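You operate a simulated robot arm through the tools that you are given. There is no shell and no other tool.

You run a simulated two-armed robot. Do the job below in one go: nothing can be reset, and whatever is moved stays where it is left.

Task
Swap the microphone's flat battery pack for the fullest one from the charger.
Fine: switch the gooseneck off first, stand the flat pack in the yellow pocket, and switch on again at the end, so that the display shows FULL. Set down upright: battery pack, what you pick out.

It is judged by the outcome, as a careful person would: the job done as asked, and still so three seconds after it is handed in. It fails if anything else is knocked over, pushed out of place, dropped, spilled or broken.

Robot
Two 7-joint arms with two-finger parallel grippers on one trunk that stands fixed in place. Base frame: the origin is at the foot of the trunk, x ahead of it, y to its left, z up; the work surface is at about z = 0.76. Readings come in m, degrees, newtons and seconds.
The left shoulder is at [0.077, 0.182, 1.062], the right one opposite. With the tool pointing down near the work surface each hand reaches from about 0.3 to 0.76 m from the base axis, measured 20 degrees to its own side. Payload 3.91 kg a hand.
Tool frame (each hand has its own): the origin (TCP) lies between the finger pads and is the grasp point; the fingertips stand 0.03 m ahead of it; z points along the fingers, y is the line along which they close. The gripper opens to 0.11 m. The fingers are 0.02 m wide and 0.01 m thick; the gripper's body (0.048 by 0.112 m) begins 0.055 m behind the TCP.
Orientation is told as [roll, pitch, yaw] about the base's x, y, z axes, in that order, counted from this pose: with the fingers straight down and closing along the base's y, the tool's x points along the base's -x, its y along +y and its z along -z.

Tools
- The arms move only by the tool jog_arm. It takes "left_motion", "right_motion" or both (then of equal length, played together; a hand with none holds still); each is a list of rows, each a list of 7 numbers: the shift along the tool's x, y, z in m, then the turn, a rotation vector about the tool's x, y, z in degrees, then the closure, from 0 (fully open) to 1 (shut). In form: [[tx, ty, tz, rx, ry, rz, claw], ...]. A call has 1 to 20 rows; each row is the pose to reach, as a shift and turn from the pose commanded when the call began, along the tool's axes at that moment. Rows are played at 5 a second. More than 0.05 m and 8.6 degrees between two rows, or a gripper value outside its range, and nothing of the call is played. Where a pose cannot be reached the arm comes as near as it can. A force on the tool above 40 N (or 10 N above the force at the start of the call, whichever is more), or a blocked arm, ends the call early, and 0.2 s more pass. Each finger travels about 0.072 m/s and halts on what it meets, pressing with about 33 N; the grip force reading is that of the motor and also rises with nothing between the fingers. The clock runs only during rows and for 0.2 s after the last one: add rows that repeat a pose to give the fingers time. It gives the time, the measured TCP pose, the force on the tool (base axes), the opening and the grip force at its end, in the units of the frame above (readings bear some noise), with the torque about the TCP (base axes, N m) and any sound that the robot's microphone picked up, and new pictures: "views" is both (left out), scene, wrist or none (wrist: the cameras of the hands that moved).
- Cameras (640 x 400 px; columns grow to the right, rows downward): "scene" is now at [0.224, -0.0371, 1.2576]; the picture's right is [-0.50, -0.87, 0.00], its down [-0.43, 0.25, -0.87] and it looks along [0.75, -0.43, -0.50] (base axes); focal length 307 px, centre (320, 200). "left" rides on the left gripper at [0.073, -0.017, -0.103] in its tool frame; the picture's right is [0.23, 0.97, 0.00], its down [-0.76, 0.18, -0.62] and it looks along [-0.61, 0.14, 0.78] (tool axes); focal length 222 px, centre (320, 200). "right" rides on the right gripper at [0.072, 0.017, -0.103] in its tool frame; the picture's right is [-0.23, 0.97, 0.00], its down [-0.76, -0.18, -0.62] and it looks along [-0.61, -0.14, 0.78] (tool axes); focal length 222 px, centre (320, 200). There is no depth. A picture from a camera that has moved, and an enlarged one, comes with that camera's place and axes in the base frame and with its lens. The place of the scene camera against the robot may be out by one fixed shift of up to 0.012 m in any direction.
- slide_trunk(by): moves the trunk up (or, below 0, down) by that many m; the arms and the scene camera ride with it, the base frame stays. It gives what a move gives, with no picture.
- head_to(pan, tilt): turns the head with the scene camera to pan (to the left, within 80 degrees either way) and tilt (down, from -29 to 69), counted from straight ahead of the robot (the tilt from the chest, where the trunk bows). It gives what a move gives, and a new picture of the scene camera.
- zoom(camera, box): a new picture of the part [left, top, right, bottom] of that camera's present view, enlarged. The clock stands still meanwhile.
- sign_off(): hands the job in; it is judged then, once.

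Places have to be worked out from the pictures, the camera data and where the tool is seen. Open the grippers and draw the arms clear of the work before you hand the job in, unless the task says otherwise.

The tools are called after ">>>" as name(argument=value, ...) on one line, values as JSON. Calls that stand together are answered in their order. jog_arm: Moves the arms, as the interface text tells. Its arguments: {"type":"object","properties":{"left_motion":{"type":"array","items":{"type":"array","items":{"type":"number"}}},"right_motion":{"type":"array","items":{"type":"array","items":{"type":"number"}}},"views":{"type":"string","enum":["both","scene","wrist","none"]}},"required":[]} The other tools are called the same way: slide_trunk (by) moves the trunk up or down; head_to (pan, tilt) turns the head that bears the scene camera; zoom (camera, box) takes an enlarged picture of a part of a camera's view; sign_off () hands the job in.

At the start:

```text
time_s: 0.0
left_tool_pos: [0.3614, -0.0501, 1.1251]
left_tcp_rot: [0.1, 0.0, 0.1]
left_wrist_force: [-0.7, 0.3, 0.1]
left_ft_torque: [0.01, 0.04, -0.02]
left_opening: 0.1101
left_grasp_force: 0.0
right_tool_pos: [0.3787, -0.4701, 1.0638]
right_tcp_rot: [-0.1, 0.0, 0.1]
right_wrist_force: [0.5, -0.8, 0.2]
right_ft_torque: [-0.04, 0.0, -0.02]
right_opening: 0.11
right_grasp_force: 0.1
trunk travel left (down, up): [-0.325, 0.189]
head pan, tilt (commanded): [-29.8, 29.9]
```

scene: 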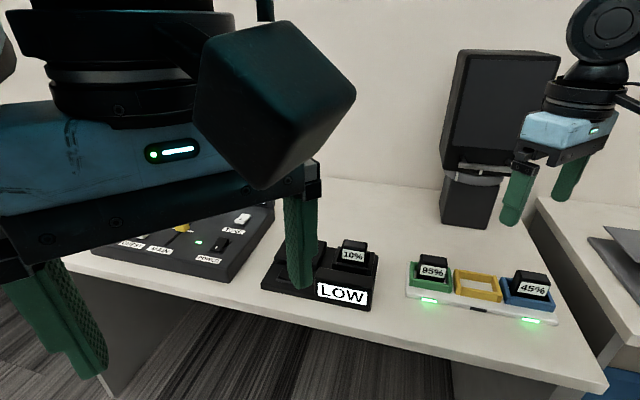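
right: 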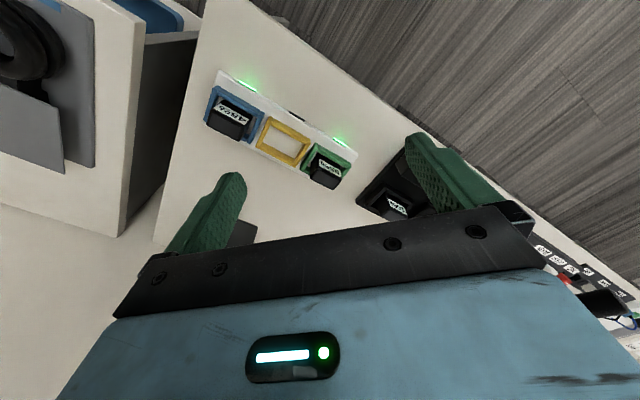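
left: 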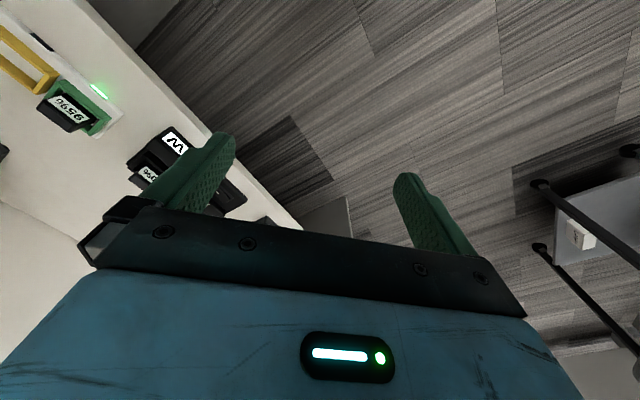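

The scene shows a mixer at left, a gooseneck base with a 10% pack and a LOW display, and a charger with 95%, an empty yellow pocket and 45%. I take enlarged looks before moving anything.

>>> zoom(camera="scene", box=[240, 200, 400, 320])

>>> zoom(camera="scene", box=[390, 230, 580, 340])

>>> zoom(camera="scene", box=[60, 180, 300, 300])

>>> zoom(camera="right", box=[180, 50, 480, 240])

```text
3.33 times, centred on (320, 260) of scene
camera zoom: at [0.224, -0.0371, 1.2576], right [-0.5, -0.87, 0.0], down [-0.43, 0.25, -0.87], along [0.75, -0.43, -0.5], focal length 1023 px, centre (320, 0)
```

zoom: 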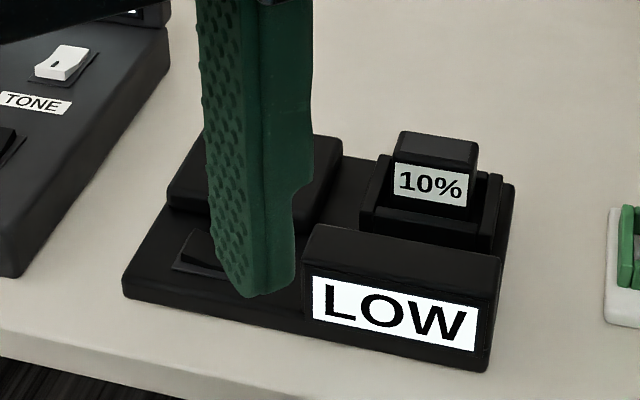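

```text
3.37 times, centred on (485, 285) of scene
camera zoom: at [0.224, -0.0371, 1.2576], right [-0.5, -0.87, 0.0], down [-0.43, 0.25, -0.87], along [0.75, -0.43, -0.5], focal length 1034 px, centre (-236, -86)
```

zoom: 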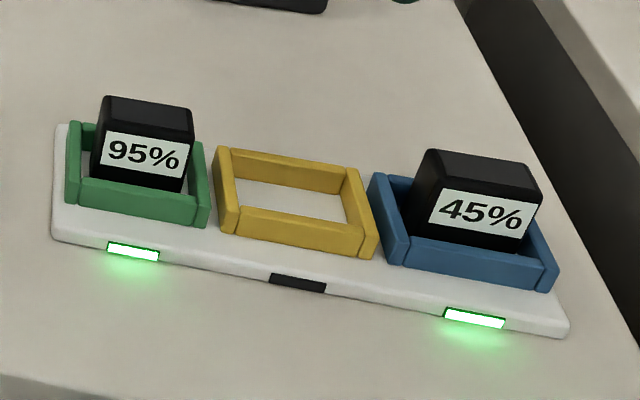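

```text
2.67 times, centred on (180, 240) of scene
camera zoom: at [0.224, -0.0371, 1.2576], right [-0.5, -0.87, 0.0], down [-0.43, 0.25, -0.87], along [0.75, -0.43, -0.5], focal length 819 px, centre (693, 93)
```

zoom: 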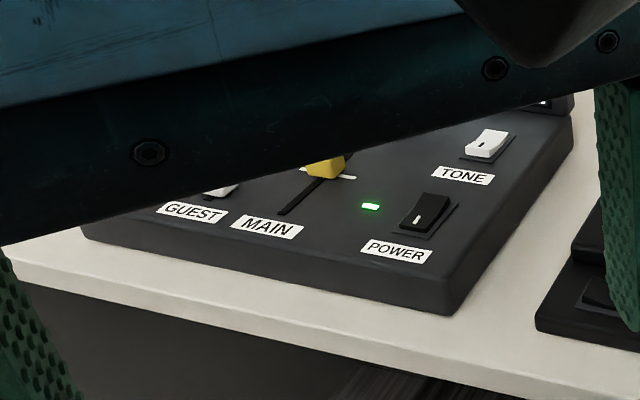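

```text
2.11 times, centred on (330, 145) of right
camera zoom: at [0.3067, -0.4511, 1.1683], right [0.23, 0.97, 0.0], down [0.76, -0.18, 0.62], along [0.61, -0.14, -0.78], focal length 468 px, centre (299, 316)
```

zoom: 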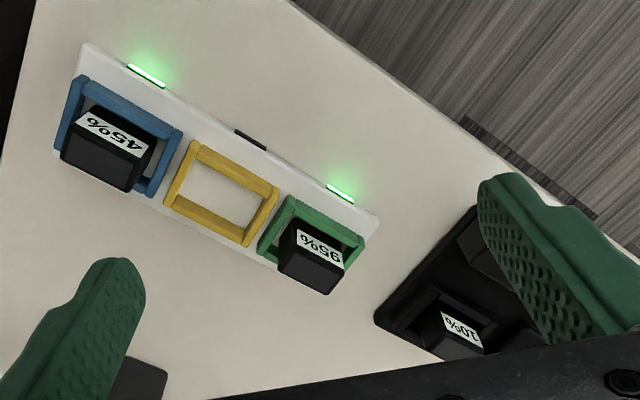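

The left hand blocks the view of the base's switch and of part of the mixer. I turn the head to see what lies to the left before moving that arm away.

>>> head_to(pan=20, tilt=35)

```text
time_s: 1.2
left_tool_pos: [0.362, -0.0513, 1.1261]
left_tcp_rot: [0.0, 0.0, 0.1]
left_wrist_force: [0.3, 0.3, 0.0]
left_ft_torque: [-0.02, -0.03, -0.04]
left_opening: 0.1099
left_grasp_force: 0.0
right_tool_pos: [0.3788, -0.47, 1.0657]
right_tcp_rot: [-0.1, -0.2, 0.0]
right_wrist_force: [0.2, -0.4, -0.2]
right_ft_torque: [0.02, 0.0, -0.03]
right_opening: 0.1098
right_grasp_force: 0.1
trunk travel left (down, up): [-0.325, 0.189]
head pan, tilt (commanded): [20.0, 35.0]
camera scene: at [0.2283, 0.0379, 1.2497], right [0.34, -0.94, 0.0], down [-0.54, -0.2, -0.82], along [0.77, 0.28, -0.57], focal length 307 px, centre (320, 200)
```

scene: 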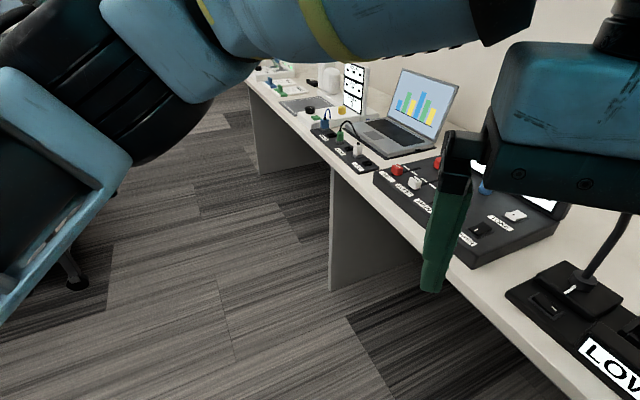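

The gooseneck rises from the block on the base, near the left hand's right finger. Open floor lies to the left, so I draw the left hand straight left, away from it.

>>> jog_arm(left_motion=[[0.01, 0.04, 0, 0, 0, 0, 0], [0.02, 0.08, 0, 0, 0, 0, 0], [0.03, 0.12, 0, 0, 0, 0, 0], [0.03, 0.16, 0, 0, 0, 0, 0], [0.03, 0.2, 0, 0, 0, 0, 0], [0.03, 0.24, 0, 0, 0, 0, 0], [0.03, 0.28, 0, 0, 0, 0, 0], [0.03, 0.3, 0, 0, 0, 0, 0]], views="none")

>>> head_to(pan=-25, tilt=35)

```text
time_s: 3.0
left_tool_pos: [0.331, 0.2489, 1.1267]
left_tcp_rot: [-0.2, 0.0, 0.2]
left_wrist_force: [-0.4, 1.1, 0.7]
left_ft_torque: [0.02, -0.01, -0.02]
left_opening: 0.11
left_grasp_force: 0.1
right_tool_pos: [0.3777, -0.4696, 1.0667]
right_tcp_rot: [0.0, 0.0, -0.1]
right_wrist_force: [-0.6, -0.8, 0.3]
right_ft_torque: [0.04, 0.03, 0.02]
right_opening: 0.1098
right_grasp_force: 0.2
trunk travel left (down, up): [-0.325, 0.189]
head pan, tilt (commanded): [20.0, 35.0]
```

```text
time_s: 4.1
left_tool_pos: [0.3304, 0.2495, 1.1269]
left_tcp_rot: [0.0, 0.0, 0.1]
left_wrist_force: [0.3, 0.1, -0.7]
left_ft_torque: [0.03, 0.01, 0.0]
left_opening: 0.1101
left_grasp_force: 0.0
right_tool_pos: [0.3793, -0.4695, 1.066]
right_tcp_rot: [0.0, 0.0, -0.1]
right_wrist_force: [0.2, -0.3, 0.0]
right_ft_torque: [0.0, 0.0, -0.04]
right_opening: 0.1103
right_grasp_force: 0.1
trunk travel left (down, up): [-0.325, 0.189]
head pan, tilt (commanded): [-25.0, 35.0]
camera scene: at [0.2254, -0.0292, 1.2497], right [-0.42, -0.91, 0.0], down [-0.52, 0.24, -0.82], along [0.74, -0.35, -0.57], focal length 307 px, centre (320, 200)
```

scene: 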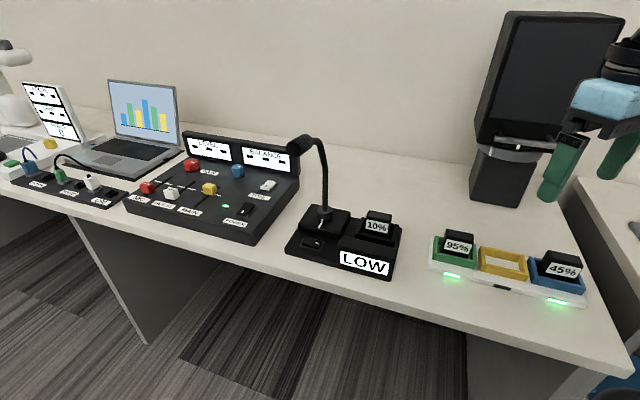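

Now the whole bench is visible: gooseneck base with its rocker, 10% pack, and charger. I enlarge for measurement.

>>> zoom(camera="scene", box=[270, 125, 430, 285])

>>> zoom(camera="scene", box=[420, 215, 600, 315])

>>> zoom(camera="scene", box=[110, 125, 310, 255])

>>> zoom(camera="scene", box=[280, 200, 350, 260])

```text
2.50 times, centred on (350, 205) of scene
camera zoom: at [0.2254, -0.0292, 1.2497], right [-0.42, -0.91, 0.0], down [-0.52, 0.24, -0.82], along [0.74, -0.35, -0.57], focal length 768 px, centre (245, 188)
```

zoom: 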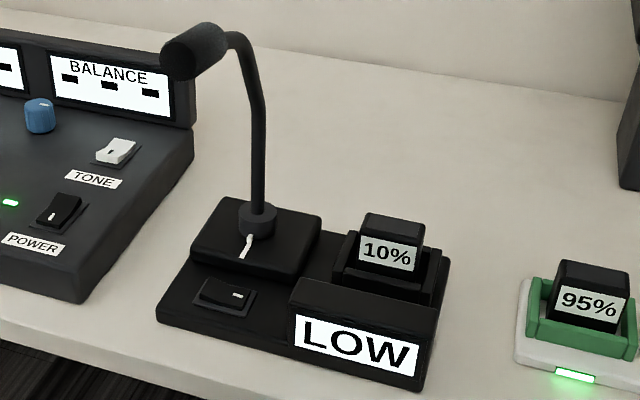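

```text
3.56 times, centred on (510, 265) of scene
camera zoom: at [0.2254, -0.0292, 1.2497], right [-0.42, -0.91, 0.0], down [-0.52, 0.24, -0.82], along [0.74, -0.35, -0.57], focal length 1092 px, centre (-356, -31)
```

zoom: 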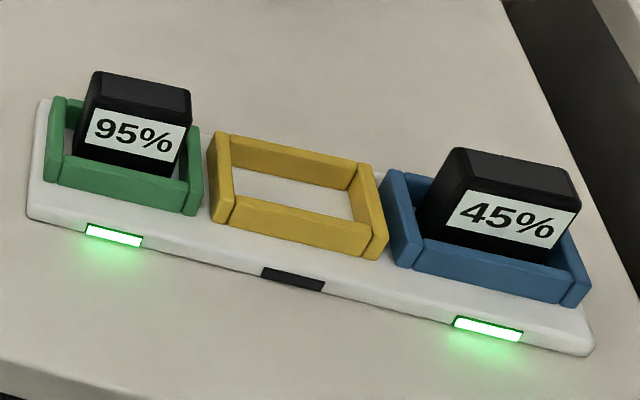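

```text
3.08 times, centred on (210, 190) of scene
camera zoom: at [0.2254, -0.0292, 1.2497], right [-0.42, -0.91, 0.0], down [-0.52, 0.24, -0.82], along [0.74, -0.35, -0.57], focal length 945 px, centre (658, 231)
```

zoom: 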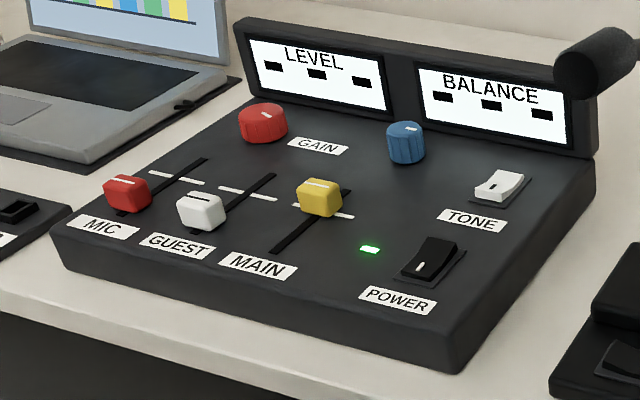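

```text
6.67 times, centred on (315, 230) of scene
camera zoom: at [0.2254, -0.0292, 1.2497], right [-0.42, -0.91, 0.0], down [-0.52, 0.24, -0.82], along [0.74, -0.35, -0.57], focal length 2047 px, centre (353, 0)
```

zoom: 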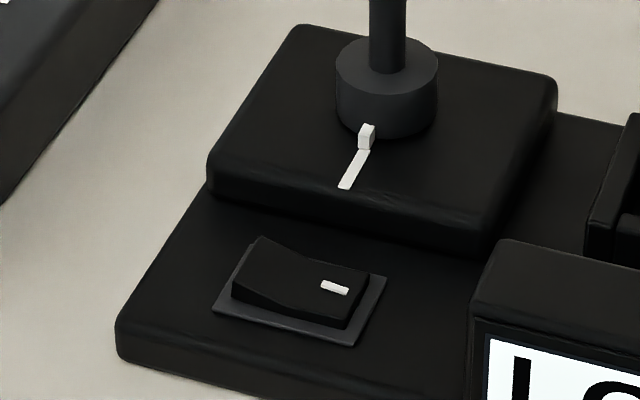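

The base, charger and table are all turned about 45° from the base axes. The rocker is at roughly (0.68, -0.22), below the mic head that arches forward at z≈1.03. The mark sits on its right, pressed end. I move the right hand to an open spot in front of it for a wrist view.

>>> jog_arm(right_motion=[[-0.02, 0.03, 0, 0, 0, 0, 0], [-0.04, 0.07, 0, 0, 0, 0, 0], [-0.06, 0.11, 0, 0, 0, 0, 0], [-0.08, 0.14, 0, 0, 0, 0, 0], [-0.09, 0.15, 0, 0, 0, 0, 0]], views="both")

```text
time_s: 5.3
left_tool_pos: [0.3306, 0.2503, 1.126]
left_tcp_rot: [0.0, 0.0, 0.1]
left_wrist_force: [-0.2, -0.6, 0.2]
left_ft_torque: [0.01, -0.02, 0.0]
left_opening: 0.1099
left_grasp_force: 0.0
right_tool_pos: [0.4677, -0.3204, 1.0638]
right_tcp_rot: [0.0, 0.0, 0.0]
right_wrist_force: [0.2, 0.2, -0.3]
right_ft_torque: [0.01, 0.0, -0.06]
right_opening: 0.1102
right_grasp_force: 0.1
trunk travel left (down, up): [-0.325, 0.189]
head pan, tilt (commanded): [-25.0, 35.0]
camera scene: at [0.2254, -0.0292, 1.2496], right [-0.42, -0.91, 0.0], down [-0.52, 0.24, -0.82], along [0.74, -0.35, -0.57], focal length 307 px, centre (320, 200)
camera right: at [0.3964, -0.3012, 1.1688], right [0.23, 0.97, 0.0], down [0.76, -0.18, 0.62], along [0.61, -0.14, -0.78], focal length 222 px, centre (320, 200)
```

scene: 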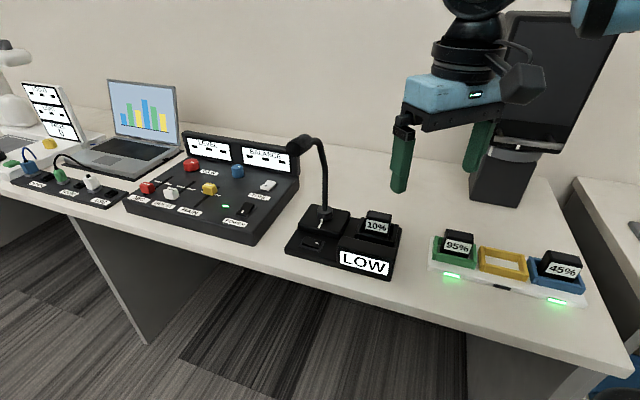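
right: 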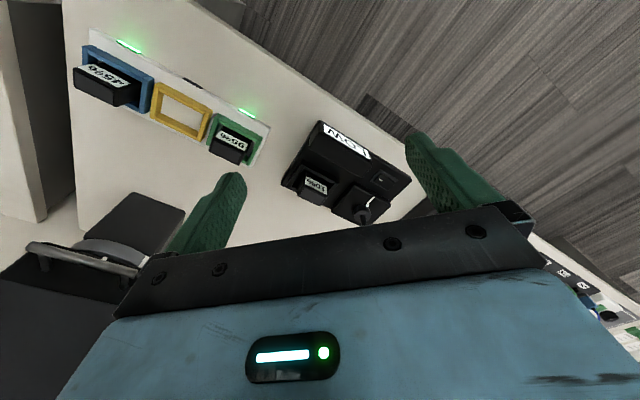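

The hand stands clear in both views. I zoom on the fingertips in the scene view (to check the scene camera's fixed shift) and on the base in the wrist view.

>>> zoom(camera="scene", box=[370, 90, 530, 210])

>>> zoom(camera="right", box=[260, 100, 420, 240])

>>> zoom(camera="right", box=[60, 20, 290, 180])

```text
3.33 times, centred on (450, 150) of scene
camera zoom: at [0.2254, -0.0292, 1.2496], right [-0.42, -0.91, 0.0], down [-0.52, 0.24, -0.82], along [0.74, -0.35, -0.57], focal length 1023 px, centre (-113, 367)
```

zoom: 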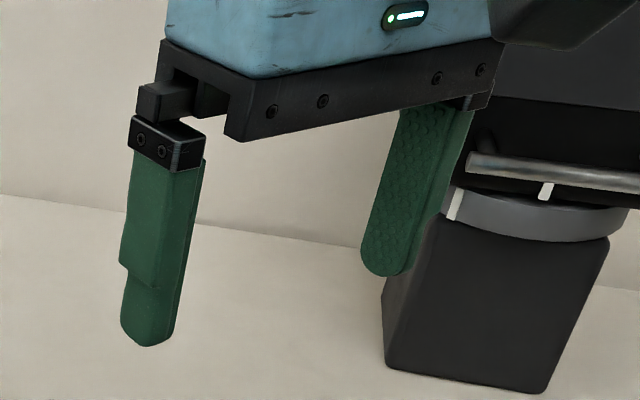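

```text
2.86 times, centred on (340, 170) of right
camera zoom: at [0.3964, -0.3012, 1.1688], right [0.23, 0.97, 0.0], down [0.76, -0.18, 0.62], along [0.61, -0.14, -0.78], focal length 635 px, centre (263, 286)
```

zoom: 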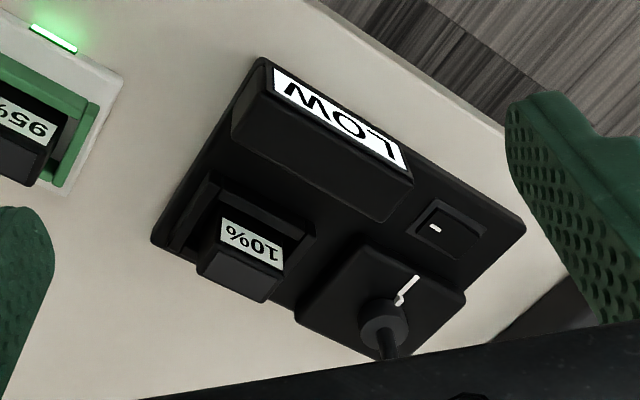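

```text
2.50 times, centred on (175, 100) of right
camera zoom: at [0.3964, -0.3012, 1.1688], right [0.23, 0.97, 0.0], down [0.76, -0.18, 0.62], along [0.61, -0.14, -0.78], focal length 555 px, centre (682, 450)
```

zoom: 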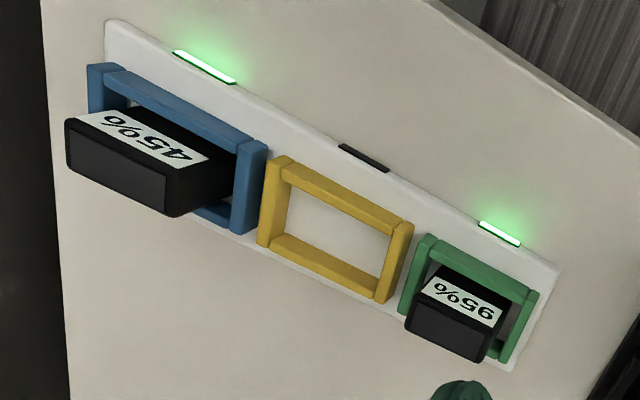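

The wrist view gives the rocker's centre at about (0.674, -0.229, 0.787), and the corrected scene view agrees (scene shift ≈ 9 mm right, 3 mm down). I close the right fingers and tilt the hand 45° forward, so it can reach under the mic head from the front, and stop short for a closer look.

>>> jog_arm(right_motion=[[0, 0.02, 0.0, 0, -7.5, 0, 0.3], [0, 0.04, 0.0, 0, -15, 0, 0.6], [0, 0.06, 0.02, 0, -22.5, 0, 1], [-0.01, 0.08, 0.05, 0, -30, 0, 1], [-0.02, 0.09, 0.08, 0, -37.5, 0, 1], [-0.032, 0.1, 0.11, 0, -45, 0, 1], [-0.032, 0.1, 0.114, 0, -45, 0, 1]], views="both")

```text
time_s: 6.9
left_tool_pos: [0.3299, 0.2496, 1.1268]
left_tcp_rot: [-0.1, 0.0, 0.1]
left_wrist_force: [0.0, -0.4, 0.3]
left_ft_torque: [0.0, 0.01, 0.0]
left_opening: 0.1101
left_grasp_force: 0.1
right_tool_pos: [0.4974, -0.2202, 0.9517]
right_tcp_rot: [0.0, -45.1, 0.0]
right_wrist_force: [0.1, -0.7, -0.4]
right_ft_torque: [0.0, 0.02, 0.0]
right_opening: 0.0
right_grasp_force: 32.8
trunk travel left (down, up): [-0.325, 0.189]
head pan, tilt (commanded): [-25.0, 35.0]
camera scene: at [0.2247, -0.0291, 1.2498], right [-0.42, -0.91, 0.0], down [-0.52, 0.24, -0.82], along [0.74, -0.35, -0.57], focal length 307 px, centre (320, 200)
camera right: at [0.3739, -0.2012, 0.9735], right [0.16, 0.97, 0.16], down [0.1, -0.18, 0.98], along [0.98, -0.14, -0.12], focal length 222 px, centre (320, 200)
```

scene: 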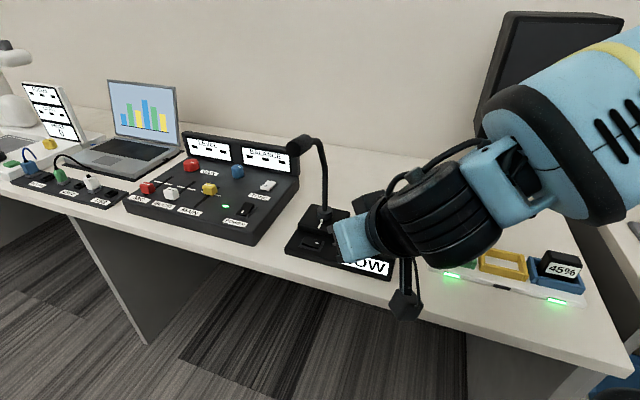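
right: 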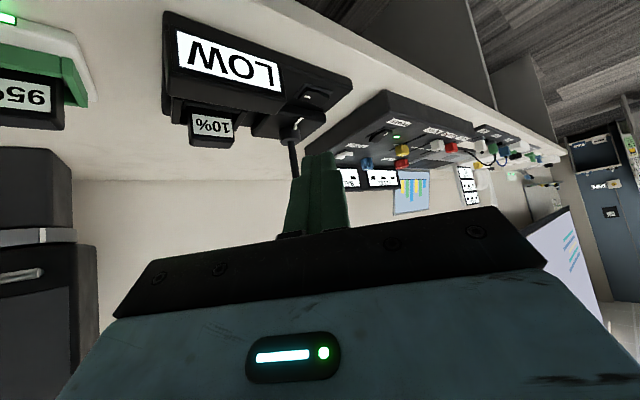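

The wrist camera now sees the base from the front (upside down). I zoom on the rocker to confirm which end is down.

>>> zoom(camera="right", box=[270, 70, 370, 132])

>>> zoom(camera="right", box=[150, 0, 370, 150])

>>> zoom(camera="scene", box=[260, 120, 420, 260])

```text
6.40 times, centred on (320, 101) of right
camera zoom: at [0.3739, -0.2012, 0.9735], right [0.16, 0.97, 0.16], down [0.1, -0.18, 0.98], along [0.98, -0.14, -0.12], focal length 1422 px, centre (320, 834)
```

zoom: 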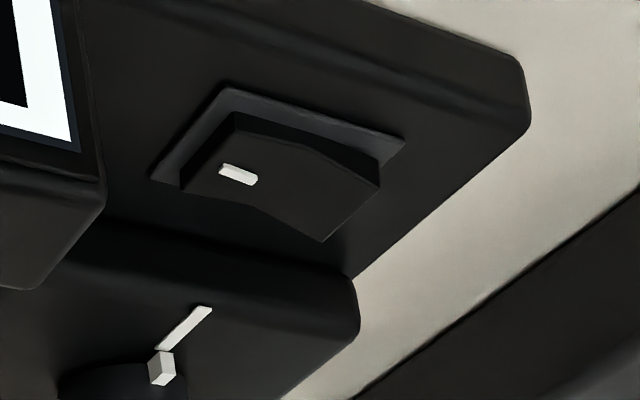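

```text
2.67 times, centred on (260, 75) of right
camera zoom: at [0.3739, -0.2012, 0.9735], right [0.16, 0.97, 0.16], down [0.1, -0.18, 0.98], along [0.98, -0.14, -0.12], focal length 592 px, centre (480, 533)
```

zoom: 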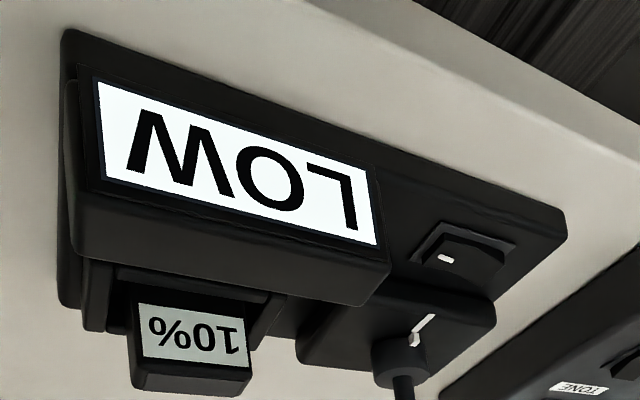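

```text
2.86 times, centred on (340, 190) of scene
camera zoom: at [0.2247, -0.0291, 1.2498], right [-0.42, -0.91, 0.0], down [-0.52, 0.24, -0.82], along [0.74, -0.35, -0.57], focal length 877 px, centre (263, 229)
```

zoom: 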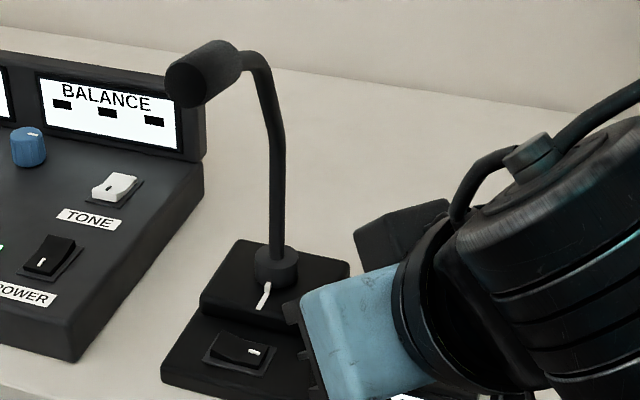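

Confirmed: the unmarked (left) end stands up and the marked end is down, so it is on. Pressing the left end switches it off. I put that end at about (0.688, -0.218, 0.79) and bring the closed fingertips to about 3 cm above it.

>>> jog_arm(right_motion=[[-0.015, 0, 0.035, 0, 0, 0, 1], [-0.03, 0, 0.075, 0, 0, 0, 1], [-0.045, 0, 0.115, 0, 0, 0, 1], [-0.0508, -0.001, 0.155, 0, 0, 0, 1], [-0.0508, -0.001, 0.185, 0, 0, 0, 1], [-0.0508, -0.001, 0.1947, 0, 0, 0, 1]], views="both")

```text
time_s: 8.3
left_tool_pos: [0.3324, 0.2488, 1.1256]
left_tcp_rot: [0.1, 0.0, 0.2]
left_wrist_force: [0.4, -0.4, -0.3]
left_ft_torque: [-0.01, 0.0, 0.04]
left_opening: 0.1101
left_grasp_force: 0.1
right_tool_pos: [0.6733, -0.2209, 0.8487]
right_tcp_rot: [0.0, -45.0, 0.1]
right_wrist_force: [0.3, -0.8, 0.1]
right_ft_torque: [0.03, 0.02, 0.02]
right_opening: 0.0
right_grasp_force: 32.9
trunk travel left (down, up): [-0.325, 0.189]
head pan, tilt (commanded): [-25.0, 35.0]
camera scene: at [0.2254, -0.0293, 1.2497], right [-0.42, -0.91, 0.0], down [-0.52, 0.24, -0.82], along [0.74, -0.35, -0.57], focal length 307 px, centre (320, 200)
camera right: at [0.5499, -0.2025, 0.8694], right [0.16, 0.97, 0.16], down [0.1, -0.18, 0.98], along [0.98, -0.14, -0.12], focal length 222 px, centre (320, 200)
```

scene: 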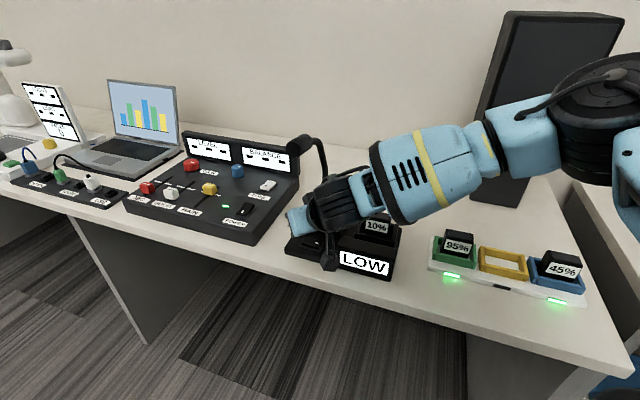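
right: 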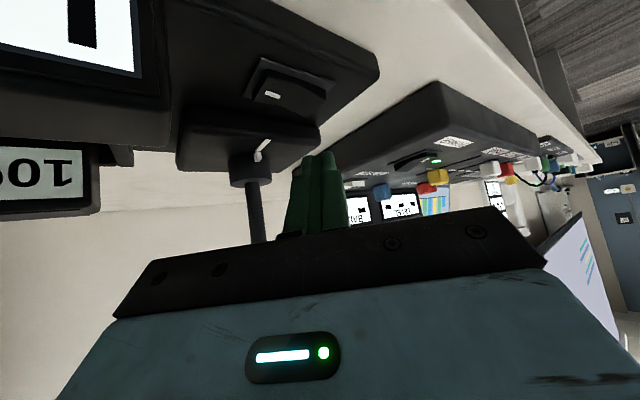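

The fingertips project onto the spot above the rocker's raised end, and the hand clears the mic head, the stem and the display box. I press straight down in small steps.

>>> jog_arm(right_motion=[[0.0106, 0, 0.0106, 0, 0, 0, 1], [0.0184, 0, 0.0184, 0, 0, 0, 1], [0.0212, 0, 0.0212, 0, 0, 0, 1], [0.0233, 0, 0.0233, 0, 0, 0, 1], [0.0255, 0, 0.0255, 0, 0, 0, 1], [0.0276, 0, 0.0276, 0, 0, 0, 1], [0.029, 0, 0.029, 0, 0, 0, 1]], views="both")

```text
time_s: 9.9
left_tool_pos: [0.3269, 0.2497, 1.1263]
left_tcp_rot: [0.0, -0.3, 0.1]
left_wrist_force: [-0.4, 0.4, -0.6]
left_ft_torque: [0.0, 0.01, -0.03]
left_opening: 0.1099
left_grasp_force: 0.0
right_tool_pos: [0.6749, -0.2195, 0.8159]
right_tcp_rot: [0.0, -45.9, 0.1]
right_wrist_force: [-4.4, -2.4, 33.6]
right_ft_torque: [-0.13, -0.34, -0.01]
right_opening: 0.0
right_grasp_force: 33.1
trunk travel left (down, up): [-0.325, 0.189]
head pan, tilt (commanded): [-25.0, 35.0]
camera scene: at [0.2215, -0.0285, 1.2506], right [-0.42, -0.91, 0.0], down [-0.52, 0.24, -0.82], along [0.74, -0.35, -0.57], focal length 307 px, centre (320, 200)
camera right: at [0.5505, -0.2012, 0.8353], right [0.16, 0.97, 0.16], down [0.08, -0.18, 0.98], along [0.98, -0.14, -0.11], focal length 222 px, centre (320, 200)
```

scene: 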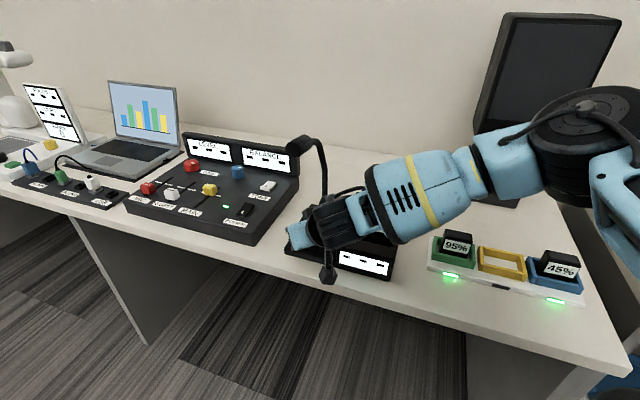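
right: 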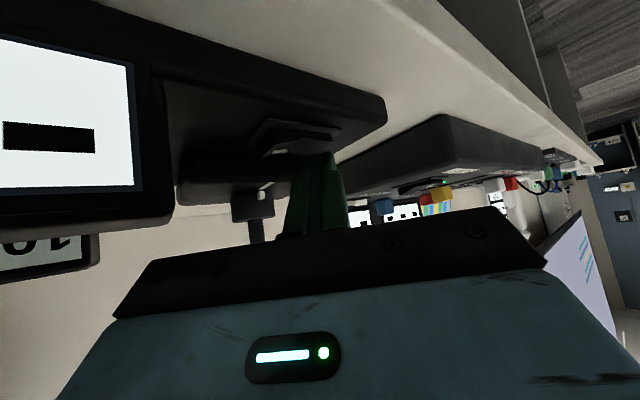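

The display now shows dashes: the gooseneck is off. I lift straight off the rocker and back out the way I came.

>>> jog_arm(right_motion=[[-0.012, 0, -0.012, 0, 0, 0, 1], [-0.03, 0, -0.03, 0, 0, 0, 1], [-0.03, 0, -0.06, 0, 0, 0, 1], [-0.03, 0, -0.1, 0, 0, 0, 1], [-0.025, 0, -0.14, 0, 0, 0, 1], [-0.02, 0, -0.18, 0, 0, 0, 1], [-0.01, 0, -0.22, 0, 0, 0, 1]], views="both")

```text
time_s: 11.5
left_tool_pos: [0.3307, 0.249, 1.126]
left_tcp_rot: [0.0, -0.2, 0.2]
left_wrist_force: [-0.8, 0.1, -1.0]
left_ft_torque: [0.02, 0.01, 0.01]
left_opening: 0.1101
left_grasp_force: 0.0
right_tool_pos: [0.5238, -0.2214, 0.9699]
right_tcp_rot: [0.0, -45.1, 0.1]
right_wrist_force: [-0.6, 0.1, 0.3]
right_ft_torque: [0.01, 0.01, -0.02]
right_opening: 0.0
right_grasp_force: 33.7
trunk travel left (down, up): [-0.325, 0.189]
head pan, tilt (commanded): [-25.0, 35.0]
camera scene: at [0.2245, -0.0293, 1.2498], right [-0.42, -0.91, 0.0], down [-0.52, 0.24, -0.82], along [0.74, -0.35, -0.57], focal length 307 px, centre (320, 200)
camera right: at [0.3999, -0.2026, 0.9901], right [0.16, 0.97, 0.16], down [0.1, -0.18, 0.98], along [0.98, -0.14, -0.12], focal length 222 px, centre (320, 200)
```

scene: 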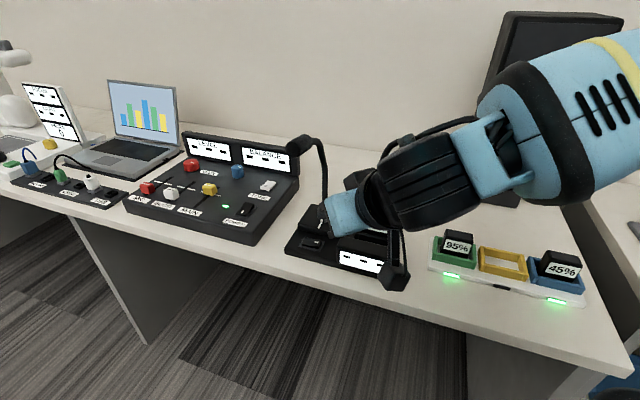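
right: 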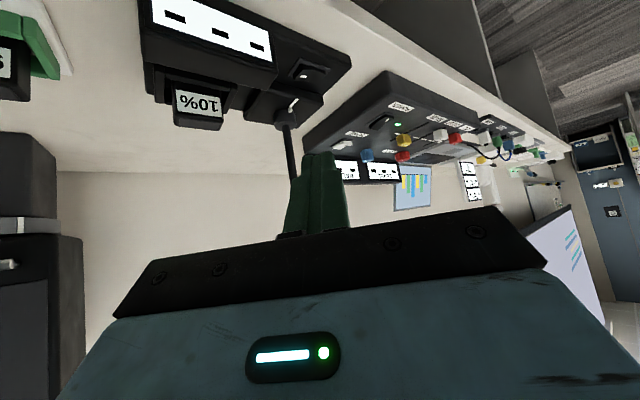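

The display stays at dashes after release. I check the rocker and the pack's surroundings close up.

>>> zoom(camera="right", box=[130, 0, 360, 140])

>>> zoom(camera="right", box=[140, 60, 240, 140])

```text
2.78 times, centred on (245, 70) of right
camera zoom: at [0.3999, -0.2026, 0.9901], right [0.16, 0.97, 0.16], down [0.1, -0.18, 0.98], along [0.98, -0.14, -0.12], focal length 618 px, centre (529, 562)
```

zoom: 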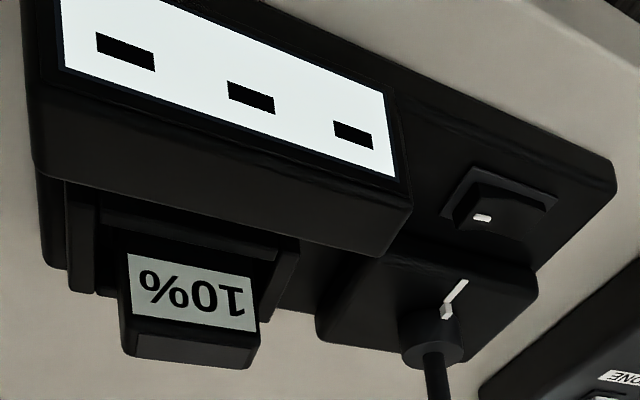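

```text
5.00 times, centred on (190, 100) of right
camera zoom: at [0.3999, -0.2026, 0.9901], right [0.16, 0.97, 0.16], down [0.1, -0.18, 0.98], along [0.98, -0.14, -0.12], focal length 1111 px, centre (970, 700)
```

zoom: 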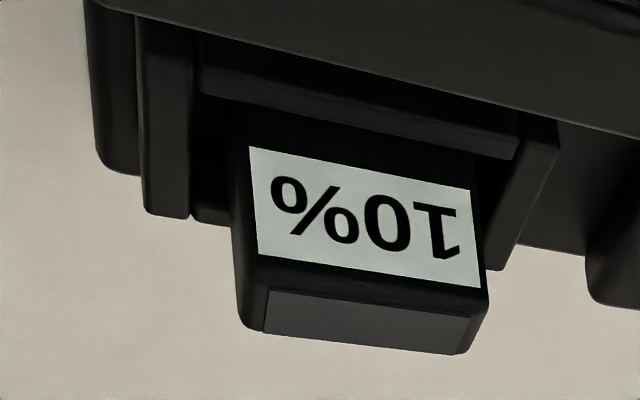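

The rocker has flipped (mark end up) and the base has not moved. The flat pack's top is at z≈0.835 and its centre near (0.645, -0.378). I open the right hand, bring it upright while moving to the right, then yaw it 45° to line up with the pack.

>>> jog_arm(right_motion=[[-0.004, -0.018, -0.012, 0, 7.5, 0, 0.8], [-0.008, -0.036, -0.024, 0, 15, 0, 0.5], [-0.012, -0.054, -0.036, 0, 22.5, 0, 0.2], [-0.017, -0.073, -0.045, 0, 30, 0, 0], [-0.021, -0.091, -0.052, 0, 37.5, 0, 0], [-0.0254, -0.109, -0.0594, 0, 45, 0, 0]], views="none")

>>> jog_arm(right_motion=[[-0.02, -0.008, 0, 0, 0, 7.5, 0], [-0.045, -0.016, 0, 0, 0, 15, 0], [-0.07, -0.024, 0.01, 0, 0, 22.5, 0], [-0.1, -0.032, 0.02, 0, 0, 30, 0], [-0.125, -0.04, 0.035, 0, 0, 37.5, 0], [-0.145, -0.048, 0.05, 0, 0, 45, 0], [-0.145, -0.048, 0.05, 0, 0, 45, 0]], views="both")

```text
time_s: 12.9
left_tool_pos: [0.3316, 0.249, 1.1265]
left_tcp_rot: [0.1, 0.0, 0.0]
left_wrist_force: [0.2, 0.3, 0.0]
left_ft_torque: [0.01, -0.02, 0.03]
left_opening: 0.1099
left_grasp_force: 0.1
right_tool_pos: [0.5017, -0.3315, 1.029]
right_tcp_rot: [0.1, 0.1, 0.1]
right_wrist_force: [0.9, 0.0, -0.3]
right_ft_torque: [0.0, -0.01, 0.01]
right_opening: 0.1102
right_grasp_force: 0.1
trunk travel left (down, up): [-0.325, 0.189]
head pan, tilt (commanded): [-25.0, 35.0]
```

```text
time_s: 14.5
left_tool_pos: [0.331, 0.2502, 1.127]
left_tcp_rot: [-0.1, -0.1, 0.1]
left_wrist_force: [-0.5, 0.8, 0.0]
left_ft_torque: [-0.01, -0.02, -0.01]
left_opening: 0.1101
left_grasp_force: 0.0
right_tool_pos: [0.6471, -0.3782, 0.9823]
right_tcp_rot: [0.0, 0.0, -45.0]
right_wrist_force: [0.9, -0.1, 0.8]
right_ft_torque: [-0.01, -0.01, 0.01]
right_opening: 0.1102
right_grasp_force: 0.0
trunk travel left (down, up): [-0.325, 0.189]
head pan, tilt (commanded): [-25.0, 35.0]
camera scene: at [0.2248, -0.029, 1.2498], right [-0.42, -0.91, 0.0], down [-0.52, 0.24, -0.82], along [0.74, -0.35, -0.57], focal length 307 px, centre (320, 200)
camera right: at [0.6089, -0.3116, 1.0848], right [0.85, 0.53, 0.0], down [0.41, -0.66, 0.62], along [0.33, -0.53, -0.78], focal length 222 px, centre (320, 200)
```

scene: 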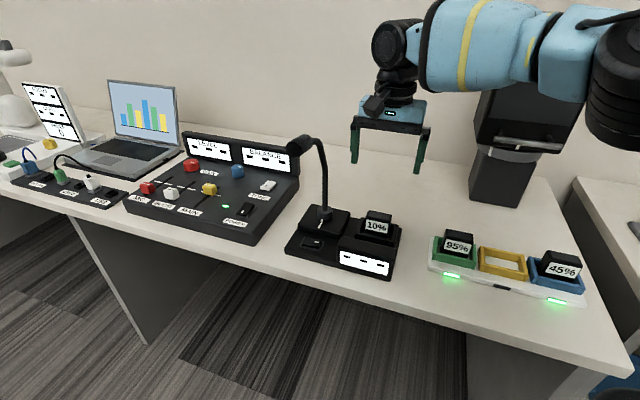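
right: 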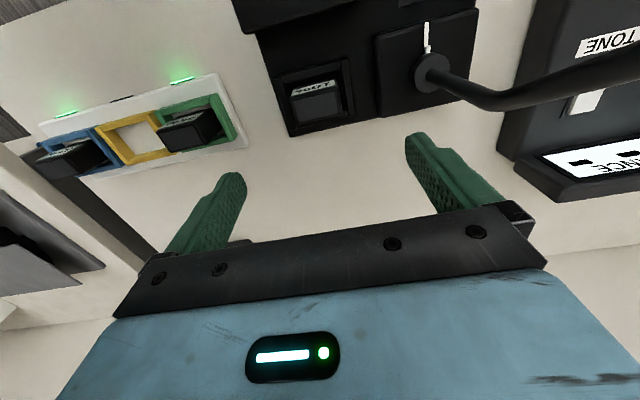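

The hand is upright above the flat pack, and the stem is well to its left. I zoom on the pack and pocket to fix the pack's position and angle.

>>> zoom(camera="right", box=[250, 30, 410, 140])

>>> zoom(camera="right", box=[30, 70, 260, 190])

```text
3.64 times, centred on (330, 85) of right
camera zoom: at [0.6089, -0.3116, 1.0848], right [0.85, 0.53, 0.0], down [0.41, -0.66, 0.62], along [0.33, -0.53, -0.78], focal length 808 px, centre (284, 618)
```

zoom: 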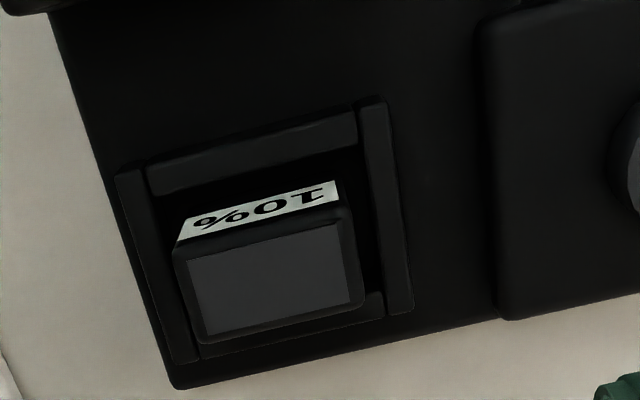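

```text
2.78 times, centred on (145, 130) of right
camera zoom: at [0.6089, -0.3116, 1.0848], right [0.85, 0.53, 0.0], down [0.41, -0.66, 0.62], along [0.33, -0.53, -0.78], focal length 618 px, centre (807, 395)
```

zoom: 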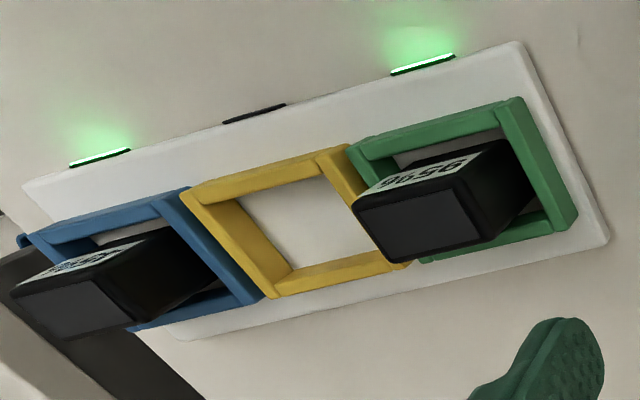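

In the hand's frame the pack measures about 51 × 29 mm, is aligned with the hand's yaw, and lies 4 mm to the front and 4 mm to the right of the TCP axis. Pocket walls top out near z≈0.80. I shift over it, narrow the fingers to about 80 mm, and come down to just above the pack for another check.

>>> jog_arm(right_motion=[[0.004, -0.004, 0.01, 0, 0, 0, 0.1], [0.004, -0.004, 0.04, 0, 0, 0, 0.27], [0.004, -0.004, 0.07, 0, 0, 0, 0.27], [0.004, -0.004, 0.095, 0, 0, 0, 0.27], [0.004, -0.004, 0.1, 0, 0, 0, 0.27]], views="both")

>>> zoom(camera="scene", box=[320, 150, 440, 270])

>>> zoom(camera="right", box=[200, 20, 440, 190])

```text
time_s: 15.7
left_tool_pos: [0.332, 0.2492, 1.1271]
left_tcp_rot: [0.1, 0.0, 0.1]
left_wrist_force: [0.2, 0.2, -0.1]
left_ft_torque: [0.01, -0.04, 0.03]
left_opening: 0.1101
left_grasp_force: 0.1
right_tool_pos: [0.6394, -0.3784, 0.8813]
right_tcp_rot: [0.0, -0.1, -45.1]
right_wrist_force: [-0.2, -0.6, 0.2]
right_ft_torque: [-0.04, 0.0, 0.0]
right_opening: 0.0802
right_grasp_force: 0.0
trunk travel left (down, up): [-0.325, 0.189]
head pan, tilt (commanded): [-25.0, 35.0]
camera scene: at [0.2251, -0.0293, 1.2497], right [-0.42, -0.91, 0.0], down [-0.52, 0.24, -0.82], along [0.74, -0.35, -0.57], focal length 307 px, centre (320, 200)
camera right: at [0.601, -0.3129, 0.9847], right [0.85, 0.53, 0.0], down [0.41, -0.66, 0.62], along [0.33, -0.53, -0.78], focal length 222 px, centre (320, 200)
```

scene: 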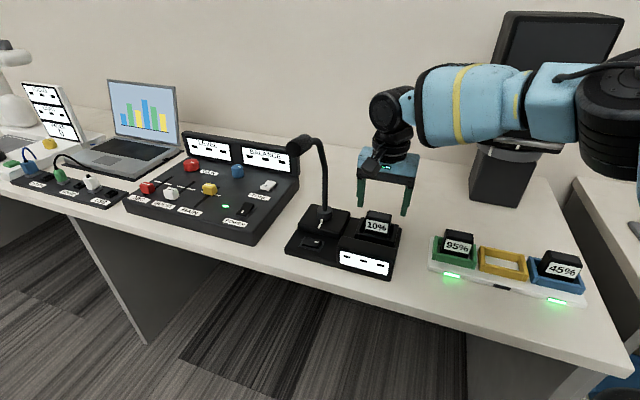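
right: 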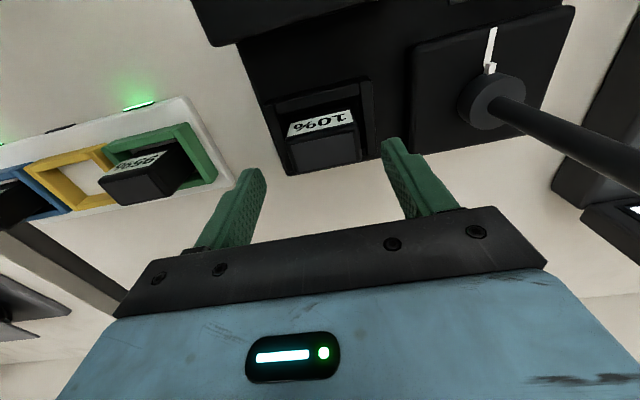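

```text
3.33 times, centred on (380, 210) of scene
camera zoom: at [0.2251, -0.0293, 1.2497], right [-0.42, -0.91, 0.0], down [-0.52, 0.24, -0.82], along [0.74, -0.35, -0.57], focal length 1023 px, centre (120, 167)
```

zoom: 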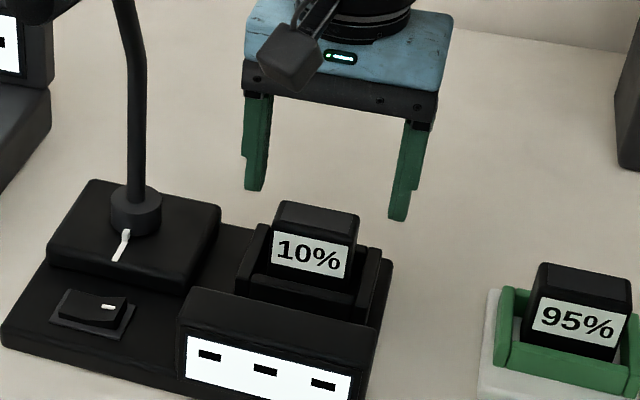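

```text
2.35 times, centred on (320, 105) of right
camera zoom: at [0.601, -0.3129, 0.9847], right [0.85, 0.53, 0.0], down [0.41, -0.66, 0.62], along [0.33, -0.53, -0.78], focal length 523 px, centre (320, 424)
```

zoom: 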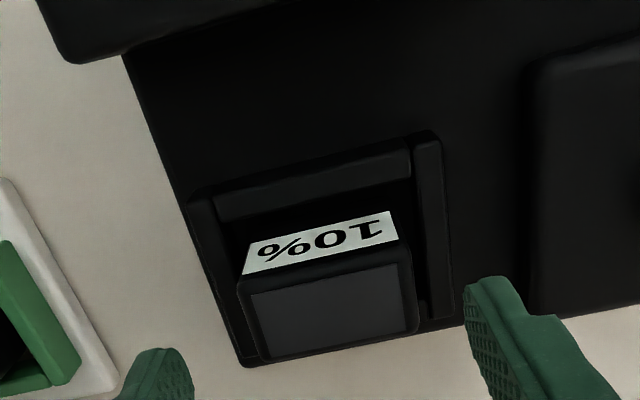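

Triangulating from both heights puts the pack's top at z≈0.834 and the wall tops at about 0.80. I lower so the fingertips are just above the walls (TCP z≈0.838), nudge 2 mm left, then close on the pack's sides.

>>> jog_arm(right_motion=[[0, 0.002, 0.015, 0, 0, 0, 0.27], [0, 0.002, 0.03, 0, 0, 0, 0.27], [0, 0.002, 0.038, 0, 0, 0, 0.27], [0, 0.002, 0.043, 0, 0, 0, 0.27], [0, 0.002, 0.043, 0, 0, 0, 0.27], [0, 0.002, 0.043, 0, 0, 0, 0.45], [0, 0.002, 0.043, 0, 0, 0, 0.6], [0, 0.002, 0.043, 0, 0, 0, 0.8], [0, 0.002, 0.043, 0, 0, 0, 1], [0, 0.002, 0.043, 0, 0, 0, 1]], views="both")

>>> zoom(camera="scene", box=[320, 150, 440, 270])

>>> zoom(camera="right", box=[200, 50, 440, 220])

```text
time_s: 17.9
left_tool_pos: [0.3305, 0.2486, 1.1249]
left_tcp_rot: [0.0, 0.0, 0.1]
left_wrist_force: [0.2, -0.2, 0.4]
left_ft_torque: [0.03, -0.02, 0.03]
left_opening: 0.1098
left_grasp_force: 0.2
right_tool_pos: [0.6424, -0.3781, 0.8384]
right_tcp_rot: [0.0, 0.0, -45.0]
right_wrist_force: [-0.1, 0.6, 0.4]
right_ft_torque: [-0.02, 0.02, -0.01]
right_opening: 0.0537
right_grasp_force: 32.9
trunk travel left (down, up): [-0.325, 0.189]
head pan, tilt (commanded): [-25.0, 35.0]
camera scene: at [0.2254, -0.0293, 1.2497], right [-0.42, -0.91, 0.0], down [-0.52, 0.24, -0.82], along [0.74, -0.35, -0.57], focal length 307 px, centre (320, 200)
camera right: at [0.6033, -0.3119, 0.9414], right [0.85, 0.53, 0.0], down [0.41, -0.66, 0.62], along [0.33, -0.53, -0.78], focal length 222 px, centre (320, 200)
```

scene: 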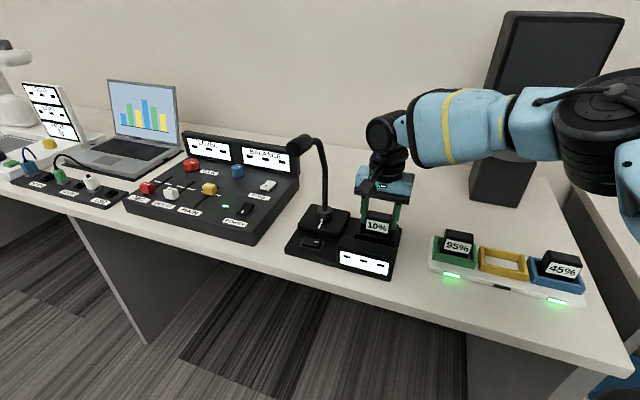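
right: 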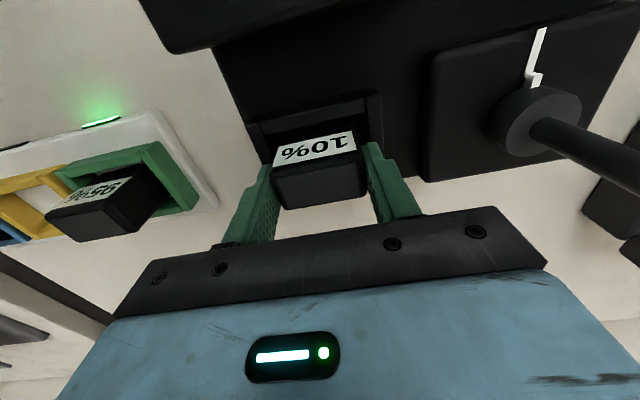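

```text
3.33 times, centred on (380, 210) of scene
camera zoom: at [0.2254, -0.0293, 1.2497], right [-0.42, -0.91, 0.0], down [-0.52, 0.24, -0.82], along [0.74, -0.35, -0.57], focal length 1023 px, centre (120, 167)
```

zoom: 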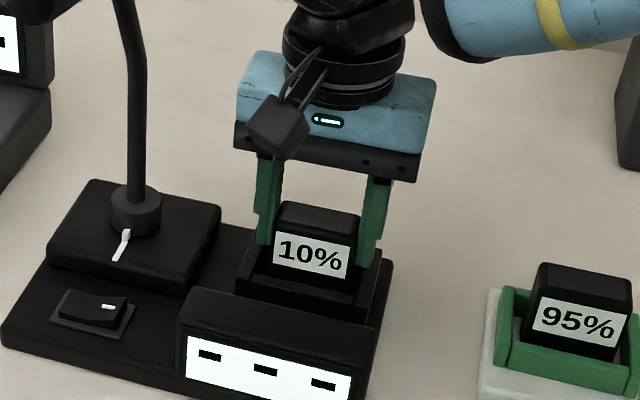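

```text
2.35 times, centred on (320, 135) of right
camera zoom: at [0.6033, -0.3119, 0.9414], right [0.85, 0.53, 0.0], down [0.41, -0.66, 0.62], along [0.33, -0.53, -0.78], focal length 523 px, centre (320, 353)
```

zoom: 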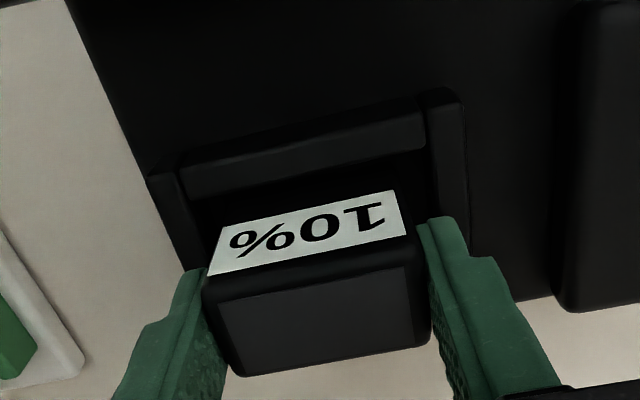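

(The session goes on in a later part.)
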